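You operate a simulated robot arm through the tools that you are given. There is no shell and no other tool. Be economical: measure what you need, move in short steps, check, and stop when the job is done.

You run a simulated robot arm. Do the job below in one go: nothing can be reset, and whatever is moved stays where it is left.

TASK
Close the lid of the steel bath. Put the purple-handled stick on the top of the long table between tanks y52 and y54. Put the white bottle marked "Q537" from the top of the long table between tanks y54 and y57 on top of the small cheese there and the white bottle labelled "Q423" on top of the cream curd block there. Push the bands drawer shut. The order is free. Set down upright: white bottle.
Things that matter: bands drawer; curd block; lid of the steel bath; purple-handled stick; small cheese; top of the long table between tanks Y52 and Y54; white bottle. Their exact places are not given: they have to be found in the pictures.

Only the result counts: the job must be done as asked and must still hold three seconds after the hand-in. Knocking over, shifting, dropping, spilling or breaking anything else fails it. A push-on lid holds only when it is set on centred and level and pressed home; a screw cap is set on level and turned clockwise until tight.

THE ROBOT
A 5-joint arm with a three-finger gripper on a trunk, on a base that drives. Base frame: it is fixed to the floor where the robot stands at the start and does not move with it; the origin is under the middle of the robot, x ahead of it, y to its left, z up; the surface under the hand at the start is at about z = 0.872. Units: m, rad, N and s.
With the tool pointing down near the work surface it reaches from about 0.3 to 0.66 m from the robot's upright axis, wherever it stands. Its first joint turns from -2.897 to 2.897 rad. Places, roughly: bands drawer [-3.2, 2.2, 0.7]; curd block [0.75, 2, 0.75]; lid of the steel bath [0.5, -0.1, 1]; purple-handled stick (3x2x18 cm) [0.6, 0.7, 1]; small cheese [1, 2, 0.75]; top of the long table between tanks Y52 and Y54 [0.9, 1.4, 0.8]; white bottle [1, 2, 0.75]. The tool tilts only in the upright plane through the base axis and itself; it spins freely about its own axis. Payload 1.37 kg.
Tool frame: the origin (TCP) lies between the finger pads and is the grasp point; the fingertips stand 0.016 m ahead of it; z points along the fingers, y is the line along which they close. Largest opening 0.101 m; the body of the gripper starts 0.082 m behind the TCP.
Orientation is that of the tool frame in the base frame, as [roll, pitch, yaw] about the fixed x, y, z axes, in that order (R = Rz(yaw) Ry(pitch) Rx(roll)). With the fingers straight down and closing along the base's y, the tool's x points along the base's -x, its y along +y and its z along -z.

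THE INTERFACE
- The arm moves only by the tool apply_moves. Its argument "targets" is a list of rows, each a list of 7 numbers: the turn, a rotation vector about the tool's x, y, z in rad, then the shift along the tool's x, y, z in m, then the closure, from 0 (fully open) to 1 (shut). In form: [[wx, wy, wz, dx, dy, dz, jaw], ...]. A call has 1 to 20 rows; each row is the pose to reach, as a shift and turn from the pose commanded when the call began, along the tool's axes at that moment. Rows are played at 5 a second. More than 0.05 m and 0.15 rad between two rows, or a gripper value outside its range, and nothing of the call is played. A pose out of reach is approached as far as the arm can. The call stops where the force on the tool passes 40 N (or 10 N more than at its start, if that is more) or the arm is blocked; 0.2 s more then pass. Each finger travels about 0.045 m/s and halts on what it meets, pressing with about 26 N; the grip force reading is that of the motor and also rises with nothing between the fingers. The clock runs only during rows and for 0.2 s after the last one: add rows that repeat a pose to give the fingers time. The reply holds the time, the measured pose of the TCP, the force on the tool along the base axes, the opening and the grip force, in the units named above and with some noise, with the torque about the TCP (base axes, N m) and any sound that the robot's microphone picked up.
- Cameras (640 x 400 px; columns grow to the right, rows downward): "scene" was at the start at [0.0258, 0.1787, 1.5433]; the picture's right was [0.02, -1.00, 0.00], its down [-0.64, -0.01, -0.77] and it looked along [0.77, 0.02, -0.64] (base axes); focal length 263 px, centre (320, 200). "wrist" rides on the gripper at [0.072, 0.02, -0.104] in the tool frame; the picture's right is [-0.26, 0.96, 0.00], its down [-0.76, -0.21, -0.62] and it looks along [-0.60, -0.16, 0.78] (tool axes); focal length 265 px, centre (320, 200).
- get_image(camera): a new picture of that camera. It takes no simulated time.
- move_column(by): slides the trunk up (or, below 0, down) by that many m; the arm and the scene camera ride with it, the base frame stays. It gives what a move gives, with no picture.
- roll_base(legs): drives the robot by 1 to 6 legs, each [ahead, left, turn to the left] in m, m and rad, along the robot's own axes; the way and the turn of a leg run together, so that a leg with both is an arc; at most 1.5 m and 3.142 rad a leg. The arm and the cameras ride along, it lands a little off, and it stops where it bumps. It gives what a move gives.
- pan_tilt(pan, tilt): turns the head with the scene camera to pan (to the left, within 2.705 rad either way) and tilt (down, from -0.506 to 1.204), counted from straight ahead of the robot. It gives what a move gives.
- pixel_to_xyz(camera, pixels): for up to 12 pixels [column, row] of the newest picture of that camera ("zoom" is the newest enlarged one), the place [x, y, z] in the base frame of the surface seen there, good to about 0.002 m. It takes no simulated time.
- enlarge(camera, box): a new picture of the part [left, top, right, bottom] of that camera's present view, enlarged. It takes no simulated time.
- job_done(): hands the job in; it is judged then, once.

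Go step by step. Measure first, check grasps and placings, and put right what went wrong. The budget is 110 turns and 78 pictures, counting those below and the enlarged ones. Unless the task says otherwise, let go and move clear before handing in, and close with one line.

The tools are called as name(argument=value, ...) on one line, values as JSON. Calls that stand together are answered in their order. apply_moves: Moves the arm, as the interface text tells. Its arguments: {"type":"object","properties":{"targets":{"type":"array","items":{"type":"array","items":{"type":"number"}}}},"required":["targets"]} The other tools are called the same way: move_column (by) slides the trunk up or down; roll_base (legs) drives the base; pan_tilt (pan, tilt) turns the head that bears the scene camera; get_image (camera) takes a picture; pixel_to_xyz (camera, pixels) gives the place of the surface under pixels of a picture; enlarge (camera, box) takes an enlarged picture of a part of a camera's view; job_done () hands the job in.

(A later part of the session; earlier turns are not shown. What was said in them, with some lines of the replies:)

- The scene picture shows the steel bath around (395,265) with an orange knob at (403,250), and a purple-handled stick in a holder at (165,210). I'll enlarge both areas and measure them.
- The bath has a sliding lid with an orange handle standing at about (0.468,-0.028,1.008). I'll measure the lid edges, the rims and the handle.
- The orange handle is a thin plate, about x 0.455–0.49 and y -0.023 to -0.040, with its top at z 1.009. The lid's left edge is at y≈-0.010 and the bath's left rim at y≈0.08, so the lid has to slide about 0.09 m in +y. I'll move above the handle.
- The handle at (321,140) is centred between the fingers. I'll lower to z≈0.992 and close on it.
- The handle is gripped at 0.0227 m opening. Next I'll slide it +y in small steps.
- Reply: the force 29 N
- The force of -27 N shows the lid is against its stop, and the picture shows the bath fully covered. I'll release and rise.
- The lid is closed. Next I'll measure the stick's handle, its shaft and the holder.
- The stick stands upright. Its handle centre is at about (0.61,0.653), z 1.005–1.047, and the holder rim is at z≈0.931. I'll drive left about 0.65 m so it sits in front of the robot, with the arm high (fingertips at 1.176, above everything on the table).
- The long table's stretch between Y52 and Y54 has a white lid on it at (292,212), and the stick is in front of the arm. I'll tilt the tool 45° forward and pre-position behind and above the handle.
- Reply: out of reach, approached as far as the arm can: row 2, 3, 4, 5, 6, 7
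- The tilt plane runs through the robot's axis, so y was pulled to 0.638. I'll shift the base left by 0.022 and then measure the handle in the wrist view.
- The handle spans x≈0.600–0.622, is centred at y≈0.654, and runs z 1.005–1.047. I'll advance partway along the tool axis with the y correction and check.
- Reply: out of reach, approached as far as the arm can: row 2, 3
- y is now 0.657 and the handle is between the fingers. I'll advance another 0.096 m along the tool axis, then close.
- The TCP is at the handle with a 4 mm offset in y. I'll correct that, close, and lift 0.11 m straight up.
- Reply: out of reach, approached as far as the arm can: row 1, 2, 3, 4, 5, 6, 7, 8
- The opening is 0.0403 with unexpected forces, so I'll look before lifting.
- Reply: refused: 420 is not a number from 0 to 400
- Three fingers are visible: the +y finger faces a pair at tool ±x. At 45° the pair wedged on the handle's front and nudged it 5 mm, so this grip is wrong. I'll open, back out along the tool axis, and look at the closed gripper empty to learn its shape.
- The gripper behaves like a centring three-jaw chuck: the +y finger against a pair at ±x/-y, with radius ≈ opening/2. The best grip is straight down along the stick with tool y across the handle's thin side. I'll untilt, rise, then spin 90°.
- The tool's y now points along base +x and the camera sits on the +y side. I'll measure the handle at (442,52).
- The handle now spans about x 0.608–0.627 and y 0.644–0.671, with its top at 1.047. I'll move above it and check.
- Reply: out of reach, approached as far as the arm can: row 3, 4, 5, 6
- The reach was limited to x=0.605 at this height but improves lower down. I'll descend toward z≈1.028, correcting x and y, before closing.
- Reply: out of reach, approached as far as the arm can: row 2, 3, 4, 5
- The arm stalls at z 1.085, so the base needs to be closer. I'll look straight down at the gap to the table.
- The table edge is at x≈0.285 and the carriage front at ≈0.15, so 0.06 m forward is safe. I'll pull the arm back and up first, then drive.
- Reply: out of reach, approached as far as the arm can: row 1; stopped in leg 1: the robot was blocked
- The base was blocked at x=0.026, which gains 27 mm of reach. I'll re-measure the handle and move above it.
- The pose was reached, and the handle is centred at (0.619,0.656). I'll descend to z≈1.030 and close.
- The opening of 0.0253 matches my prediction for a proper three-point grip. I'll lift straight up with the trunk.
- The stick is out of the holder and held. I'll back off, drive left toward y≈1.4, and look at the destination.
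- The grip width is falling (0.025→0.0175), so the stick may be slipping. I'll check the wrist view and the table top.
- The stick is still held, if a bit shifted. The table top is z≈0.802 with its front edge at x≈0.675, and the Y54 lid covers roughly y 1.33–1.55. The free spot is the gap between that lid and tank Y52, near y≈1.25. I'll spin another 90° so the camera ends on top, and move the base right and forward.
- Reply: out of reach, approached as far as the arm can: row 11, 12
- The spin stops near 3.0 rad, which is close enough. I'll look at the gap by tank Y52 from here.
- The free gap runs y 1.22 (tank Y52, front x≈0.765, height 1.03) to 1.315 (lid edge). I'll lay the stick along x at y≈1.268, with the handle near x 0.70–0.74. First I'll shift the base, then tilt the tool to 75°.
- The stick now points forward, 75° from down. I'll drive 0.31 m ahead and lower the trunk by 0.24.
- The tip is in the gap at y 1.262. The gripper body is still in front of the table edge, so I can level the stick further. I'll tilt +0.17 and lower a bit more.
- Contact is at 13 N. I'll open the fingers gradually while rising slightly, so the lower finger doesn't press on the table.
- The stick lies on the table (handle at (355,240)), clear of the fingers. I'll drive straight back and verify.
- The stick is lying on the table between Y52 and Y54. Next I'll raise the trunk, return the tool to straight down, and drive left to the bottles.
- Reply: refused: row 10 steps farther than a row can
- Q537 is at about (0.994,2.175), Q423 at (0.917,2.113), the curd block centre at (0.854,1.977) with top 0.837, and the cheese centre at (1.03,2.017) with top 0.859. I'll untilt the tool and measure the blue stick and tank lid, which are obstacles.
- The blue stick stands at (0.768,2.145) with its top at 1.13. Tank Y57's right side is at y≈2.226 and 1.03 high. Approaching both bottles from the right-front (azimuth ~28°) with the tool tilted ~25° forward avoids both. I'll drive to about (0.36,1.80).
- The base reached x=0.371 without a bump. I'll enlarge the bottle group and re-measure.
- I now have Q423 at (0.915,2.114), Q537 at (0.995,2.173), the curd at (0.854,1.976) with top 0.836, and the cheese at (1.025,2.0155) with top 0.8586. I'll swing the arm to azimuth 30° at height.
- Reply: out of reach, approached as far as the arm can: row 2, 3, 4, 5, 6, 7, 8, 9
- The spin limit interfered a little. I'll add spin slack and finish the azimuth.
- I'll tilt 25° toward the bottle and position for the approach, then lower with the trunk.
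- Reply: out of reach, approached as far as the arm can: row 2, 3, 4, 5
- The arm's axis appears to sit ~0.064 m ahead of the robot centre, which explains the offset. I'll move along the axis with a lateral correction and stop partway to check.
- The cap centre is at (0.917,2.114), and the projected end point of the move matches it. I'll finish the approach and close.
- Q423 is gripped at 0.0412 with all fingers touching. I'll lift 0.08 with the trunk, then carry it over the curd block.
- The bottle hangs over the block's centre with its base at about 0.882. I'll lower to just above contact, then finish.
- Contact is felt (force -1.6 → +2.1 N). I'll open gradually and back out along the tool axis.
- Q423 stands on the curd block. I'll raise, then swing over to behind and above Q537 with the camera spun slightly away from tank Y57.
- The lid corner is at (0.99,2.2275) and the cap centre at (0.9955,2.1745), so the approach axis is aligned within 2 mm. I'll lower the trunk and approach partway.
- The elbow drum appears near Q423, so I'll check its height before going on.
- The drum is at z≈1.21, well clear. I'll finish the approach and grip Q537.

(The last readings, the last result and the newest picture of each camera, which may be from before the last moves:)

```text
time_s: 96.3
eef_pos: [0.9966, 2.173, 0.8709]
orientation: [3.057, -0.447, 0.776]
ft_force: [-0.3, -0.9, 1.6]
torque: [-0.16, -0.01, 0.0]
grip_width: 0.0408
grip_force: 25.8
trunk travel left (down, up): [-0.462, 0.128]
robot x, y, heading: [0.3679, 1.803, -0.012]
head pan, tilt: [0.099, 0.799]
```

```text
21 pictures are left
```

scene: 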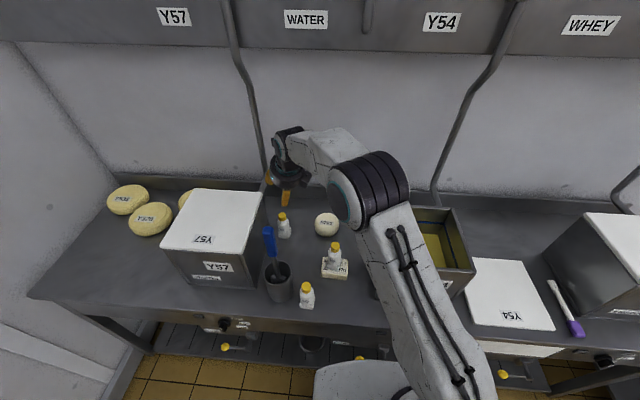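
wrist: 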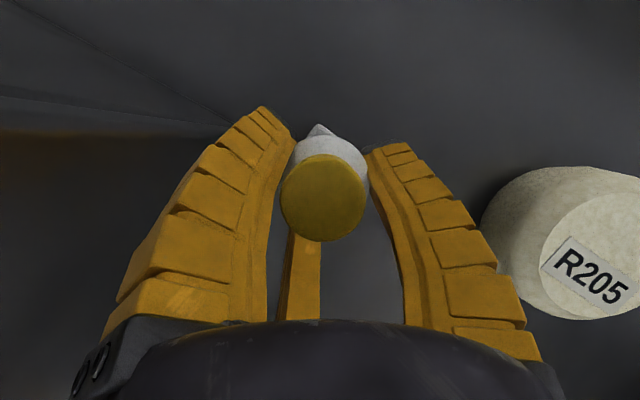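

Q537 is gripped. I'll lift 0.1 m and carry it above the cheese.

move_column(by=0.1)

apply_moves(targets=[[-0.02, -0.0036, 0.0417, -0.0163, 0.027, -0.0054, 0.8], [-0.04, -0.0072, 0.0834, -0.0325, 0.054, -0.0109, 0.8], [-0.06, -0.0108, 0.1252, -0.0488, 0.0811, -0.0163, 0.8], [-0.08, -0.0144, 0.1669, -0.065, 0.1081, -0.0218, 0.8], [-0.0999, -0.018, 0.2086, -0.0813, 0.1351, -0.0272, 0.8], [-0.0999, -0.018, 0.2086, -0.0813, 0.1351, -0.0272, 0.8]])

enlarge(camera="scene", box=[280, 180, 380, 280])

get_image(camera="wrist")

```text
time_s: 97.7
eef_pos: [0.9955, 2.1739, 0.9701]
orientation: [3.055, -0.445, 0.776]
ft_force: [0.2, -0.1, -1.6]
torque: [-0.02, -0.02, 0.0]
grip_width: 0.0406
grip_force: 26.1
trunk travel left (down, up): [-0.562, 0.028]
robot x, y, heading: [0.368, 1.8009, -0.01]
head pan, tilt: [0.099, 0.799]
```

```text
time_s: 99.0
eef_pos: [1.0257, 2.0167, 0.9695]
orientation: [3.055, -0.446, 0.545]
ft_force: [0.4, -0.9, -1.4]
torque: [0.01, 0.03, -0.01]
grip_width: 0.0408
grip_force: 26.1
trunk travel left (down, up): [-0.562, 0.028]
robot x, y, heading: [0.3691, 1.8024, -0.01]
head pan, tilt: [0.099, 0.799]
```

```text
4.00 times, centred on (330, 230) of scene
```

zoom: 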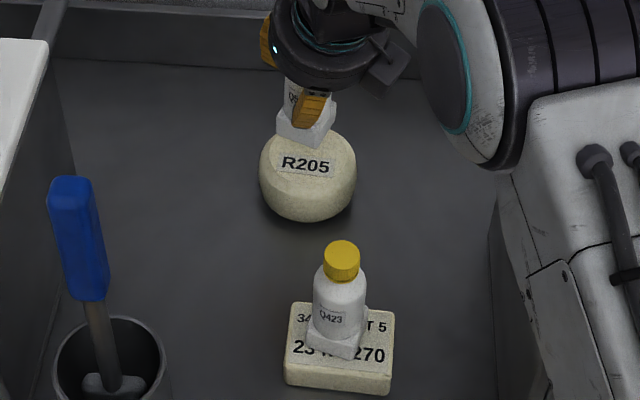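

```text
19 pictures are left
```

wrist: 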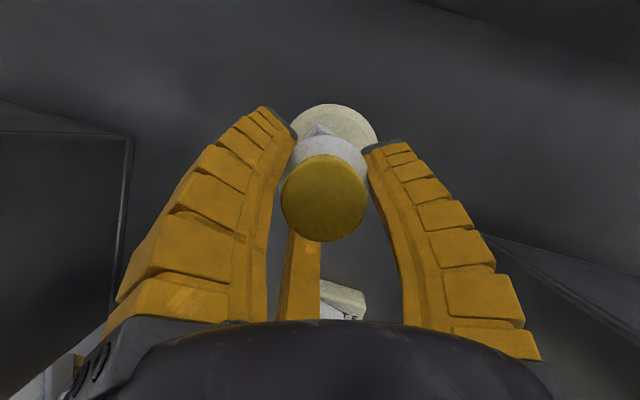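

The bottle is centred over the cheese with its base at about 0.901, against a cheese top of 0.859. I'll lower it.

move_column(by=-0.038)

move_column(by=-0.004)

```text
time_s: 99.9
eef_pos: [1.0259, 2.016, 0.9327]
orientation: [3.056, -0.444, 0.544]
ft_force: [-0.9, -0.2, -2.0]
torque: [0.0, -0.01, 0.03]
grip_width: 0.0404
grip_force: 26.3
trunk travel left (down, up): [-0.524, 0.066]
robot x, y, heading: [0.364, 1.8012, -0.014]
head pan, tilt: [0.099, 0.799]
```

```text
time_s: 100.4
eef_pos: [1.0261, 2.0163, 0.9285]
orientation: [3.055, -0.445, 0.545]
ft_force: [-0.2, 0.4, -2.2]
torque: [-0.01, 0.02, -0.02]
grip_width: 0.0405
grip_force: 26.3
trunk travel left (down, up): [-0.52, 0.07]
robot x, y, heading: [0.3713, 1.8015, -0.008]
head pan, tilt: [0.099, 0.799]
```

No contact yet (force -2.2 N is just the weight), so I'll lower 2 mm more.

move_column(by=-0.002)

```text
time_s: 100.9
eef_pos: [1.0266, 2.0169, 0.9289]
orientation: [3.054, -0.449, 0.545]
ft_force: [-0.9, -0.9, 4.4]
torque: [-0.15, 0.08, 0.0]
grip_width: 0.0409
grip_force: 25.2
trunk travel left (down, up): [-0.518, 0.072]
robot x, y, heading: [0.3716, 1.8035, -0.007]
head pan, tilt: [0.099, 0.799]
```

Contact is at +4.4 N. I'll release gradually and back out.

apply_moves(targets=[[0, 0, 0, 0, 0, 0, 0.6], [0, 0, 0, 0, 0, 0, 0.55], [0, 0, 0, 0, 0, 0, 0.45], [0, 0, 0, 0, 0, 0, 0.38], [0, 0, 0, 0, 0, 0, 0.38], [0, 0, 0, 0, 0, -0.03, 0.38], [0, 0, 0, 0, 0, -0.065, 0.38], [0, 0, 0, 0, 0, -0.1, 0.38], [0, 0, 0, 0, 0, -0.1, 0.38]])

move_column(by=0.07)

get_image(camera="scene")

```text
time_s: 102.9
eef_pos: [0.986, 2.001, 1.0135]
orientation: [3.055, -0.442, 0.544]
ft_force: [-0.1, -0.8, -0.4]
torque: [0.01, -0.02, -0.02]
grip_width: 0.0658
grip_force: 2.7
trunk travel left (down, up): [-0.518, 0.072]
robot x, y, heading: [0.3702, 1.8001, -0.018]
head pan, tilt: [0.099, 0.799]
```

```text
time_s: 104.0
eef_pos: [0.9859, 2.0004, 1.0835]
orientation: [3.054, -0.445, 0.544]
ft_force: [0.8, -0.1, 0.6]
torque: [-0.01, -0.01, 0.01]
grip_width: 0.0654
grip_force: 2.2
trunk travel left (down, up): [-0.588, 0.002]
robot x, y, heading: [0.3669, 1.8054, -0.011]
head pan, tilt: [0.099, 0.799]
```

```text
18 pictures are left
```

scene: 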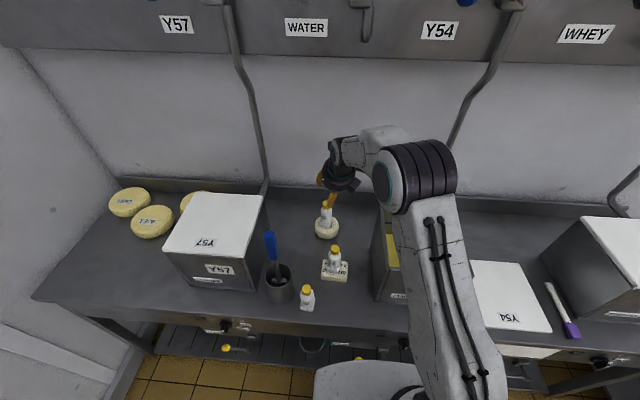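

Both bottles are standing where they belong. I'll back away and look behind for the bands drawer.

roll_base(legs=[[-0.6, 0, 0]])

pan_tilt(pan=2.6, tilt=0.4)

get_image(camera="scene")

```text
time_s: 107.4
eef_pos: [0.3924, 2.0094, 1.0842]
orientation: [3.055, -0.445, 0.549]
ft_force: [-0.2, 0.1, 0.4]
torque: [0.03, -0.02, -0.01]
grip_width: 0.0658
grip_force: 2.2
trunk travel left (down, up): [-0.588, 0.002]
robot x, y, heading: [-0.2266, 1.8052, -0.015]
head pan, tilt: [0.099, 0.799]
```

```text
time_s: 109.6
eef_pos: [0.3922, 2.0095, 1.0848]
orientation: [3.054, -0.445, 0.55]
ft_force: [-0.3, -0.5, 0.2]
torque: [0.01, 0.02, 0.0]
grip_width: 0.0657
grip_force: 2.4
trunk travel left (down, up): [-0.588, 0.002]
robot x, y, heading: [-0.2263, 1.8062, -0.004]
head pan, tilt: [2.601, 0.4]
```

```text
17 pictures are left
```

scene: 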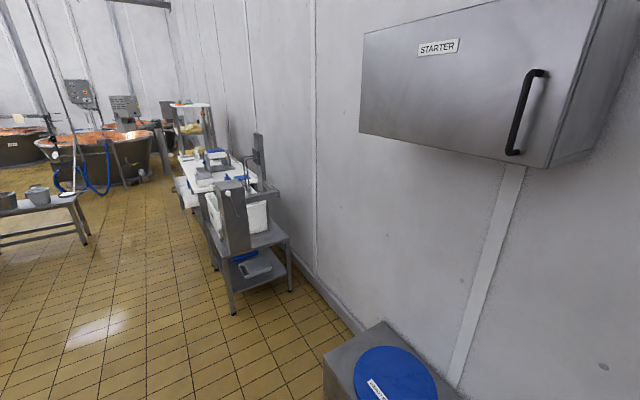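

pixel_to_xyz(camera="scene", pixels=[[240, 215], [215, 155], [180, 185], [210, 180], [260, 265], [270, 240], [60, 200], [370, 340], [205, 215], [230, 310], [290, 290], [190, 205]])

enlarge(camera="scene", box=[150, 90, 310, 320])

```text
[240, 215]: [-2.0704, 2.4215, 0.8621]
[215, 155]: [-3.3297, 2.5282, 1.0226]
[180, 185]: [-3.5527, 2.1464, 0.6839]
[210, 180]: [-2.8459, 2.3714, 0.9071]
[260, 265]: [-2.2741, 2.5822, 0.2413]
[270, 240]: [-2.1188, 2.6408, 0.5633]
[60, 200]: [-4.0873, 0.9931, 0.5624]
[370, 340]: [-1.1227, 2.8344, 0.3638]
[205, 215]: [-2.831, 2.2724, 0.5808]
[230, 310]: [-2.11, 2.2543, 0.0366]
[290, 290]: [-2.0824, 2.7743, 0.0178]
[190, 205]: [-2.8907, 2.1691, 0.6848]
```

```text
1.74 times, centred on (230, 205) of scene
```

zoom: 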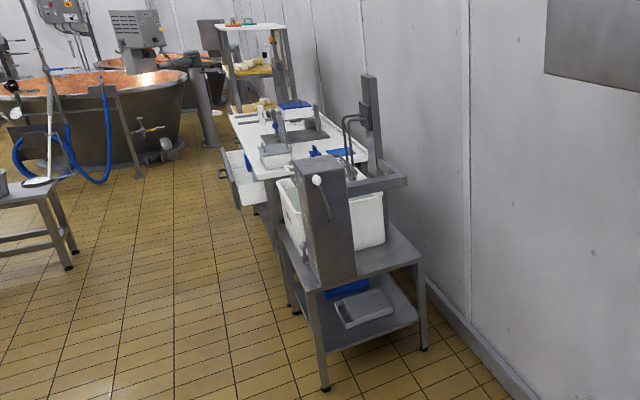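

The bands drawer sticks out toward -y around (-3.2,2.15,0.68). I'll turn to face +y, keep y≈1.2, and drive toward x≈-2.6 to look.

roll_base(legs=[[0, 0, 1.575], [-0.6, 0, 0], [0, 1.3, 0], [0, 1.2, 0]])

pan_tilt(pan=0.45, tilt=0.6)

get_image(camera="scene")

```text
time_s: 128.6
eef_pos: [-2.898, 1.812, 1.0839]
orientation: [3.054, -0.446, 2.129]
ft_force: [-0.3, -0.3, 0.4]
torque: [-0.02, 0.0, -0.02]
grip_width: 0.0657
grip_force: 2.8
trunk travel left (down, up): [-0.588, 0.002]
robot x, y, heading: [-2.6895, 1.1966, 1.57]
head pan, tilt: [2.601, 0.4]
```

```text
time_s: 130.6
eef_pos: [-2.8983, 1.8113, 1.0835]
orientation: [3.054, -0.446, 2.13]
ft_force: [-0.4, 0.7, 0.0]
torque: [0.0, 0.0, 0.01]
grip_width: 0.066
grip_force: 1.8
trunk travel left (down, up): [-0.588, 0.002]
robot x, y, heading: [-2.6931, 1.1959, 1.573]
head pan, tilt: [0.45, 0.6]
```

```text
15 pictures are left
```

scene: 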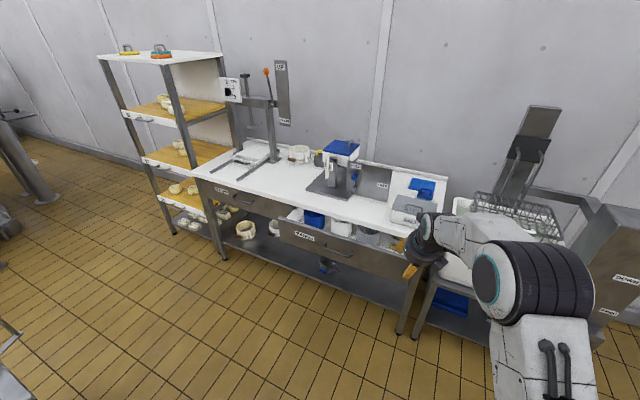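

enlarge(camera="scene", box=[190, 160, 420, 300])

pixel_to_xyz(camera="scene", pixels=[[280, 235], [305, 237], [330, 248], [345, 255], [395, 272], [282, 222], [340, 240], [222, 190], [240, 197], [300, 210], [390, 225], [325, 268]])

```text
2.78 times, centred on (305, 230) of scene
```

zoom: 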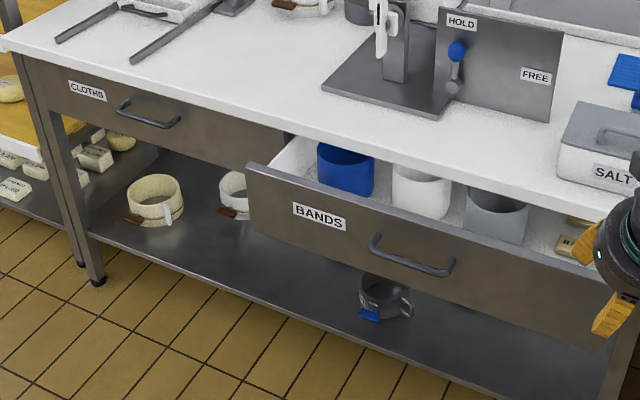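

```text
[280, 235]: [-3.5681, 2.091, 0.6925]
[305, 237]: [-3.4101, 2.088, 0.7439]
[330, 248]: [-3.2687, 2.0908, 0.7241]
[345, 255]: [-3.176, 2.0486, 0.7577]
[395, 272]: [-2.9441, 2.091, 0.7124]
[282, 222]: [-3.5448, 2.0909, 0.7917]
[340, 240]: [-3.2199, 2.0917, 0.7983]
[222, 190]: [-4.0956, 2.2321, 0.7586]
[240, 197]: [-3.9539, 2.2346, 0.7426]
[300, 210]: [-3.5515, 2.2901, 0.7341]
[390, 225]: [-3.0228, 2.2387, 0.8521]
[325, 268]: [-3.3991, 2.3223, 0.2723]
```

The drawer labelled BANDS is the open one: front face y≈2.091, closed plane y≈2.233, z 0.69–0.80. I'll measure the handle and the edges.

pixel_to_xyz(camera="zoom", pixels=[[372, 242], [376, 256], [410, 265], [450, 270], [455, 262], [250, 170], [255, 230], [605, 290], [600, 345], [400, 285], [400, 300], [340, 250]])

```text
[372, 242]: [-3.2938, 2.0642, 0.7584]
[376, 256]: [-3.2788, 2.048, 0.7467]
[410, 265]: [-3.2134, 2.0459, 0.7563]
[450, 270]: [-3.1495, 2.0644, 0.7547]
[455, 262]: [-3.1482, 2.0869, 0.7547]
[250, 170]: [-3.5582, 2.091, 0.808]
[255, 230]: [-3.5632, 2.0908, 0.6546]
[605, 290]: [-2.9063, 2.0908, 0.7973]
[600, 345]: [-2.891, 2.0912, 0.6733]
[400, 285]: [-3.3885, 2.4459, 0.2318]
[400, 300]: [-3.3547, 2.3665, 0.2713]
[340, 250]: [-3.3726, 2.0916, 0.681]
```

The handle spans x -3.29 to -3.15 at z 0.755, so I'll push the front just below it at x≈-3.22, z≈0.69. First I'll bring the arm straight ahead with the fingers closed.

apply_moves(targets=[[-0.0308, -0.0056, 0.0642, -0.0091, 0.0412, -0.0007, 0.6], [-0.0616, -0.0113, 0.1283, -0.0205, 0.0815, -0.0027, 0.8], [-0.0924, -0.0169, 0.1925, -0.0346, 0.1211, -0.006, 1], [-0.1232, -0.0226, 0.2566, -0.051, 0.1595, -0.0105, 1], [-0.154, -0.0282, 0.3208, -0.0699, 0.1966, -0.0163, 1], [-0.154, -0.0282, 0.3208, -0.0699, 0.1966, -0.0163, 1]])

```text
time_s: 132.0
eef_pos: [-2.6923, 1.8456, 1.0864]
orientation: [3.055, -0.446, 1.773]
ft_force: [0.2, 0.9, 0.9]
torque: [-0.02, -0.04, 0.01]
grip_width: 0.0
grip_force: 26.1
trunk travel left (down, up): [-0.588, 0.002]
robot x, y, heading: [-2.6886, 1.1993, 1.57]
head pan, tilt: [0.45, 0.6]
```

I'll tilt to near horizontal, and check the object at the lower-left of the scene picture.

pixel_to_xyz(camera="scene", pixels=[[8, 335], [3, 375], [15, 345]])

apply_moves(targets=[[-0.023, 0.127, 0, 0, 0, 0, 1], [-0.046, 0.253, 0, 0, 0, 0, 1], [-0.069, 0.38, 0, 0, 0, 0, 1], [-0.092, 0.507, 0, 0, 0, 0, 1], [-0.115, 0.633, 0, 0, 0, 0, 1], [-0.138, 0.76, 0, 0, 0, 0, 1], [-0.161, 0.887, 0, 0, 0, 0, 1], [-0.184, 1.0135, 0, 0, 0, 0, 1], [-0.184, 1.0135, 0, 0, 0, 0, 1]])

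```text
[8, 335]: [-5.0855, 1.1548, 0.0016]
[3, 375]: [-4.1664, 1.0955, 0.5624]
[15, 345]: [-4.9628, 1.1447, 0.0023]
```

```text
time_s: 134.0
eef_pos: [-2.6927, 1.8489, 1.0853]
orientation: [2.024, -1.37, 2.7]
ft_force: [0.0, -0.1, 0.5]
torque: [0.02, 0.0, 0.04]
grip_width: 0.0001
grip_force: 26.3
trunk travel left (down, up): [-0.588, 0.002]
robot x, y, heading: [-2.6893, 1.1994, 1.571]
head pan, tilt: [0.45, 0.6]
```

The side table is ≥0.5 m away from where the base will be. I'll drive left 0.53 m and lower the trunk to push height.

roll_base(legs=[[0, 0.53, 0]])

move_column(by=-0.393)

get_image(camera="wrist")

get_image(camera="scene")

```text
time_s: 137.1
eef_pos: [-3.2245, 1.848, 1.0843]
orientation: [2.029, -1.371, 2.692]
ft_force: [0.5, 0.6, 0.1]
torque: [-0.01, -0.01, -0.02]
grip_width: 0.0001
grip_force: 26.0
trunk travel left (down, up): [-0.588, 0.002]
robot x, y, heading: [-3.2214, 1.1989, 1.567]
head pan, tilt: [0.45, 0.6]
```

```text
time_s: 140.9
eef_pos: [-3.2243, 1.849, 0.6919]
orientation: [2.031, -1.37, 2.692]
ft_force: [-0.8, 0.0, -0.8]
torque: [-0.03, 0.0, 0.02]
grip_width: 0.0002
grip_force: 26.1
trunk travel left (down, up): [-0.195, 0.395]
robot x, y, heading: [-3.2228, 1.1976, 1.572]
head pan, tilt: [0.45, 0.6]
```

```text
13 pictures are left
```

wrist: 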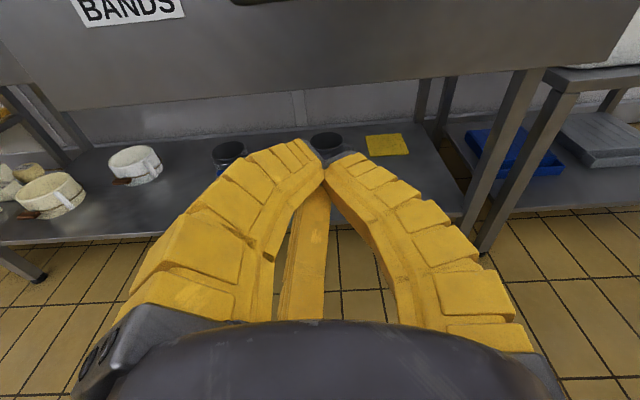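

```text
12 pictures are left
```

scene: 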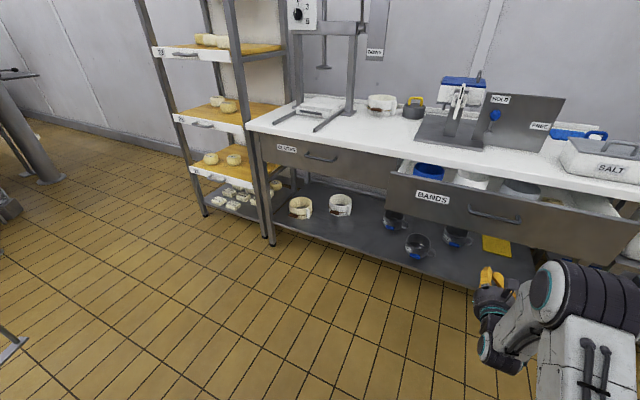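

The tips are aligned below the handle, 0.226 m short of the front. I'll drive ahead up to contact and partway through the push.

roll_base(legs=[[0.33, 0, 0]])

get_image(camera="scene")

```text
time_s: 143.1
eef_pos: [-3.2209, 2.1833, 0.6912]
orientation: [2.028, -1.371, 2.69]
ft_force: [0.3, -0.4, -0.1]
torque: [0.05, -0.01, -0.02]
grip_width: 0.0
grip_force: 28.4
trunk travel left (down, up): [-0.195, 0.395]
robot x, y, heading: [-3.2226, 1.531, 1.568]
head pan, tilt: [0.45, 0.6]
```

```text
11 pictures are left
```

scene: 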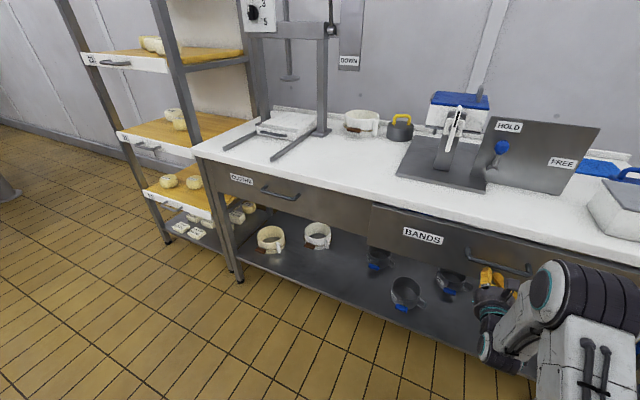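

The drawer has moved in. I'll measure its front against the CLOTHS drawer plane and push the rest with the arm.

pixel_to_xyz(camera="scene", pixels=[[450, 232], [400, 240], [330, 205], [340, 215], [245, 187]])

apply_moves(targets=[[0, 0, 0, 0, 0, 0.008, 1], [0, 0, 0, 0, 0, 0.016, 1], [0, 0, 0, 0, 0, 0.024, 1], [0, 0, 0, 0, 0, 0.032, 1], [0, 0, 0, 0, 0, 0.04, 1], [0, 0, 0, 0, 0, 0.048, 1], [0, 0, 0, 0, 0, 0.048, 1]])

```text
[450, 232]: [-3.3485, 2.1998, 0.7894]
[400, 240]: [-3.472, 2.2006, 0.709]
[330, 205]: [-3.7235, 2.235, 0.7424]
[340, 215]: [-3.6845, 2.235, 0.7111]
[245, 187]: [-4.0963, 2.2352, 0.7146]
```

```text
time_s: 144.4
eef_pos: [-3.2223, 2.222, 0.6877]
orientation: [2.045, -1.368, 2.673]
ft_force: [-0.6, -28.3, 9.1]
torque: [0.31, -0.06, 0.03]
grip_width: 0.006
grip_force: 28.0
trunk travel left (down, up): [-0.195, 0.395]
robot x, y, heading: [-3.2234, 1.5303, 1.569]
head pan, tilt: [0.45, 0.6]
stopped in row 6: the force on the tool passed its limit at 47 N (the readings are from after the stop); the commanded pose is now the measured one
```

The force rose to 47 N at y≈2.222, so the drawer is at its stop. I'll check the front plane.

enlarge(camera="scene", box=[300, 170, 560, 330])

pixel_to_xyz(camera="zoom", pixels=[[60, 90], [100, 110], [220, 110], [300, 180], [250, 140], [350, 180]])

```text
2.46 times, centred on (430, 250) of scene
```

zoom: 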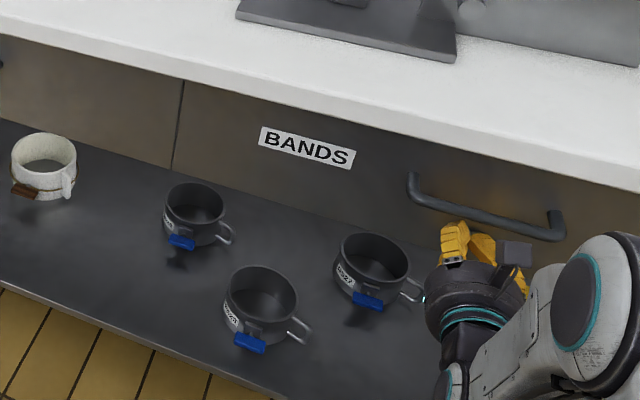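

```text
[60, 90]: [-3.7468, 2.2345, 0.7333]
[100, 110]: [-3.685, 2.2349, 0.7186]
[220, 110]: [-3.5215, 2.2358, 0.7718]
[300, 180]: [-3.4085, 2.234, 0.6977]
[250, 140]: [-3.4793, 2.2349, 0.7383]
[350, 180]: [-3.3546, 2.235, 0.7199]
```

The drawer front at y 2.235 is flush with its neighbour. I'll back away straight and verify it stays shut.

roll_base(legs=[[-0.35, 0, 0]])

get_image(camera="scene")

pixel_to_xyz(camera="scene", pixels=[[430, 185], [460, 200], [300, 150]])

```text
time_s: 146.7
eef_pos: [-3.2231, 1.8702, 0.6854]
orientation: [2.066, -1.369, 2.657]
ft_force: [0.0, 0.9, 0.3]
torque: [-0.02, 0.02, 0.02]
grip_width: 0.0003
grip_force: 28.0
trunk travel left (down, up): [-0.195, 0.395]
robot x, y, heading: [-3.2239, 1.1755, 1.568]
head pan, tilt: [0.45, 0.6]
```

```text
9 pictures are left
```

scene: 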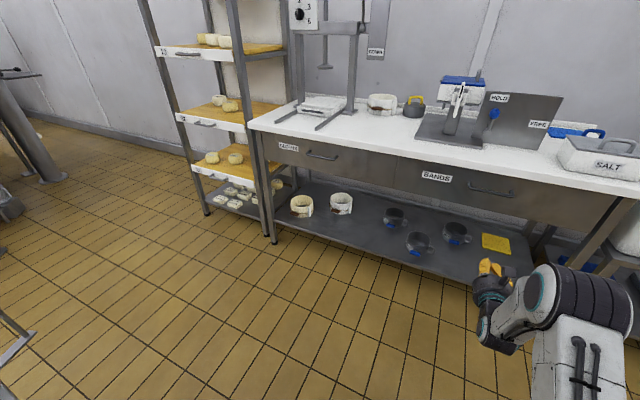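

```text
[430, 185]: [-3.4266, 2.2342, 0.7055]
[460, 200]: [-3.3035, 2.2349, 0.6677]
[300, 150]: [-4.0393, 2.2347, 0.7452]
```

The drawer stays flush at 2.234. I'll take one last look back toward the long table.

pan_tilt(pan=-1.45, tilt=0.1)

enlarge(camera="scene", box=[220, 140, 420, 260])

```text
time_s: 148.6
eef_pos: [-3.2229, 1.8705, 0.6854]
orientation: [2.064, -1.365, 2.656]
ft_force: [1.3, -0.2, -0.1]
torque: [0.01, 0.04, 0.03]
grip_width: 0.0
grip_force: 28.0
trunk travel left (down, up): [-0.195, 0.395]
robot x, y, heading: [-3.224, 1.1755, 1.571]
head pan, tilt: [-1.45, 0.099]
```

```text
3.20 times, centred on (320, 200) of scene
```

zoom: 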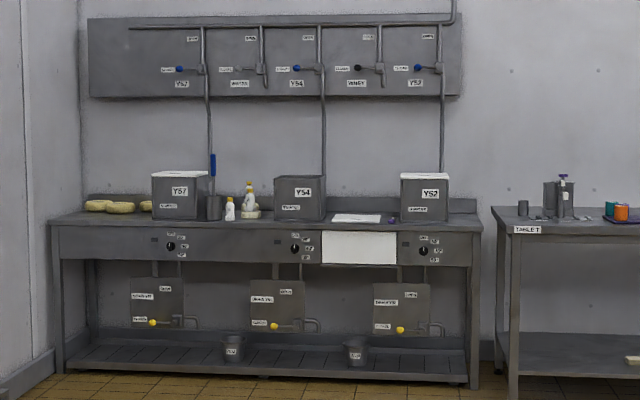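

The bottles still stand on their blocks, the stick lies between Y52 and Y54, the bath lid is shut and the drawer is shut. I'm handing in.

job_done()

```text
The job is handed in.
```

The job is handed in: the bath lid and the bands drawer are shut, the purple-handled stick lies between Y52 and Y54, and Q537 and Q423 stand upright on the cheese and the curd block.
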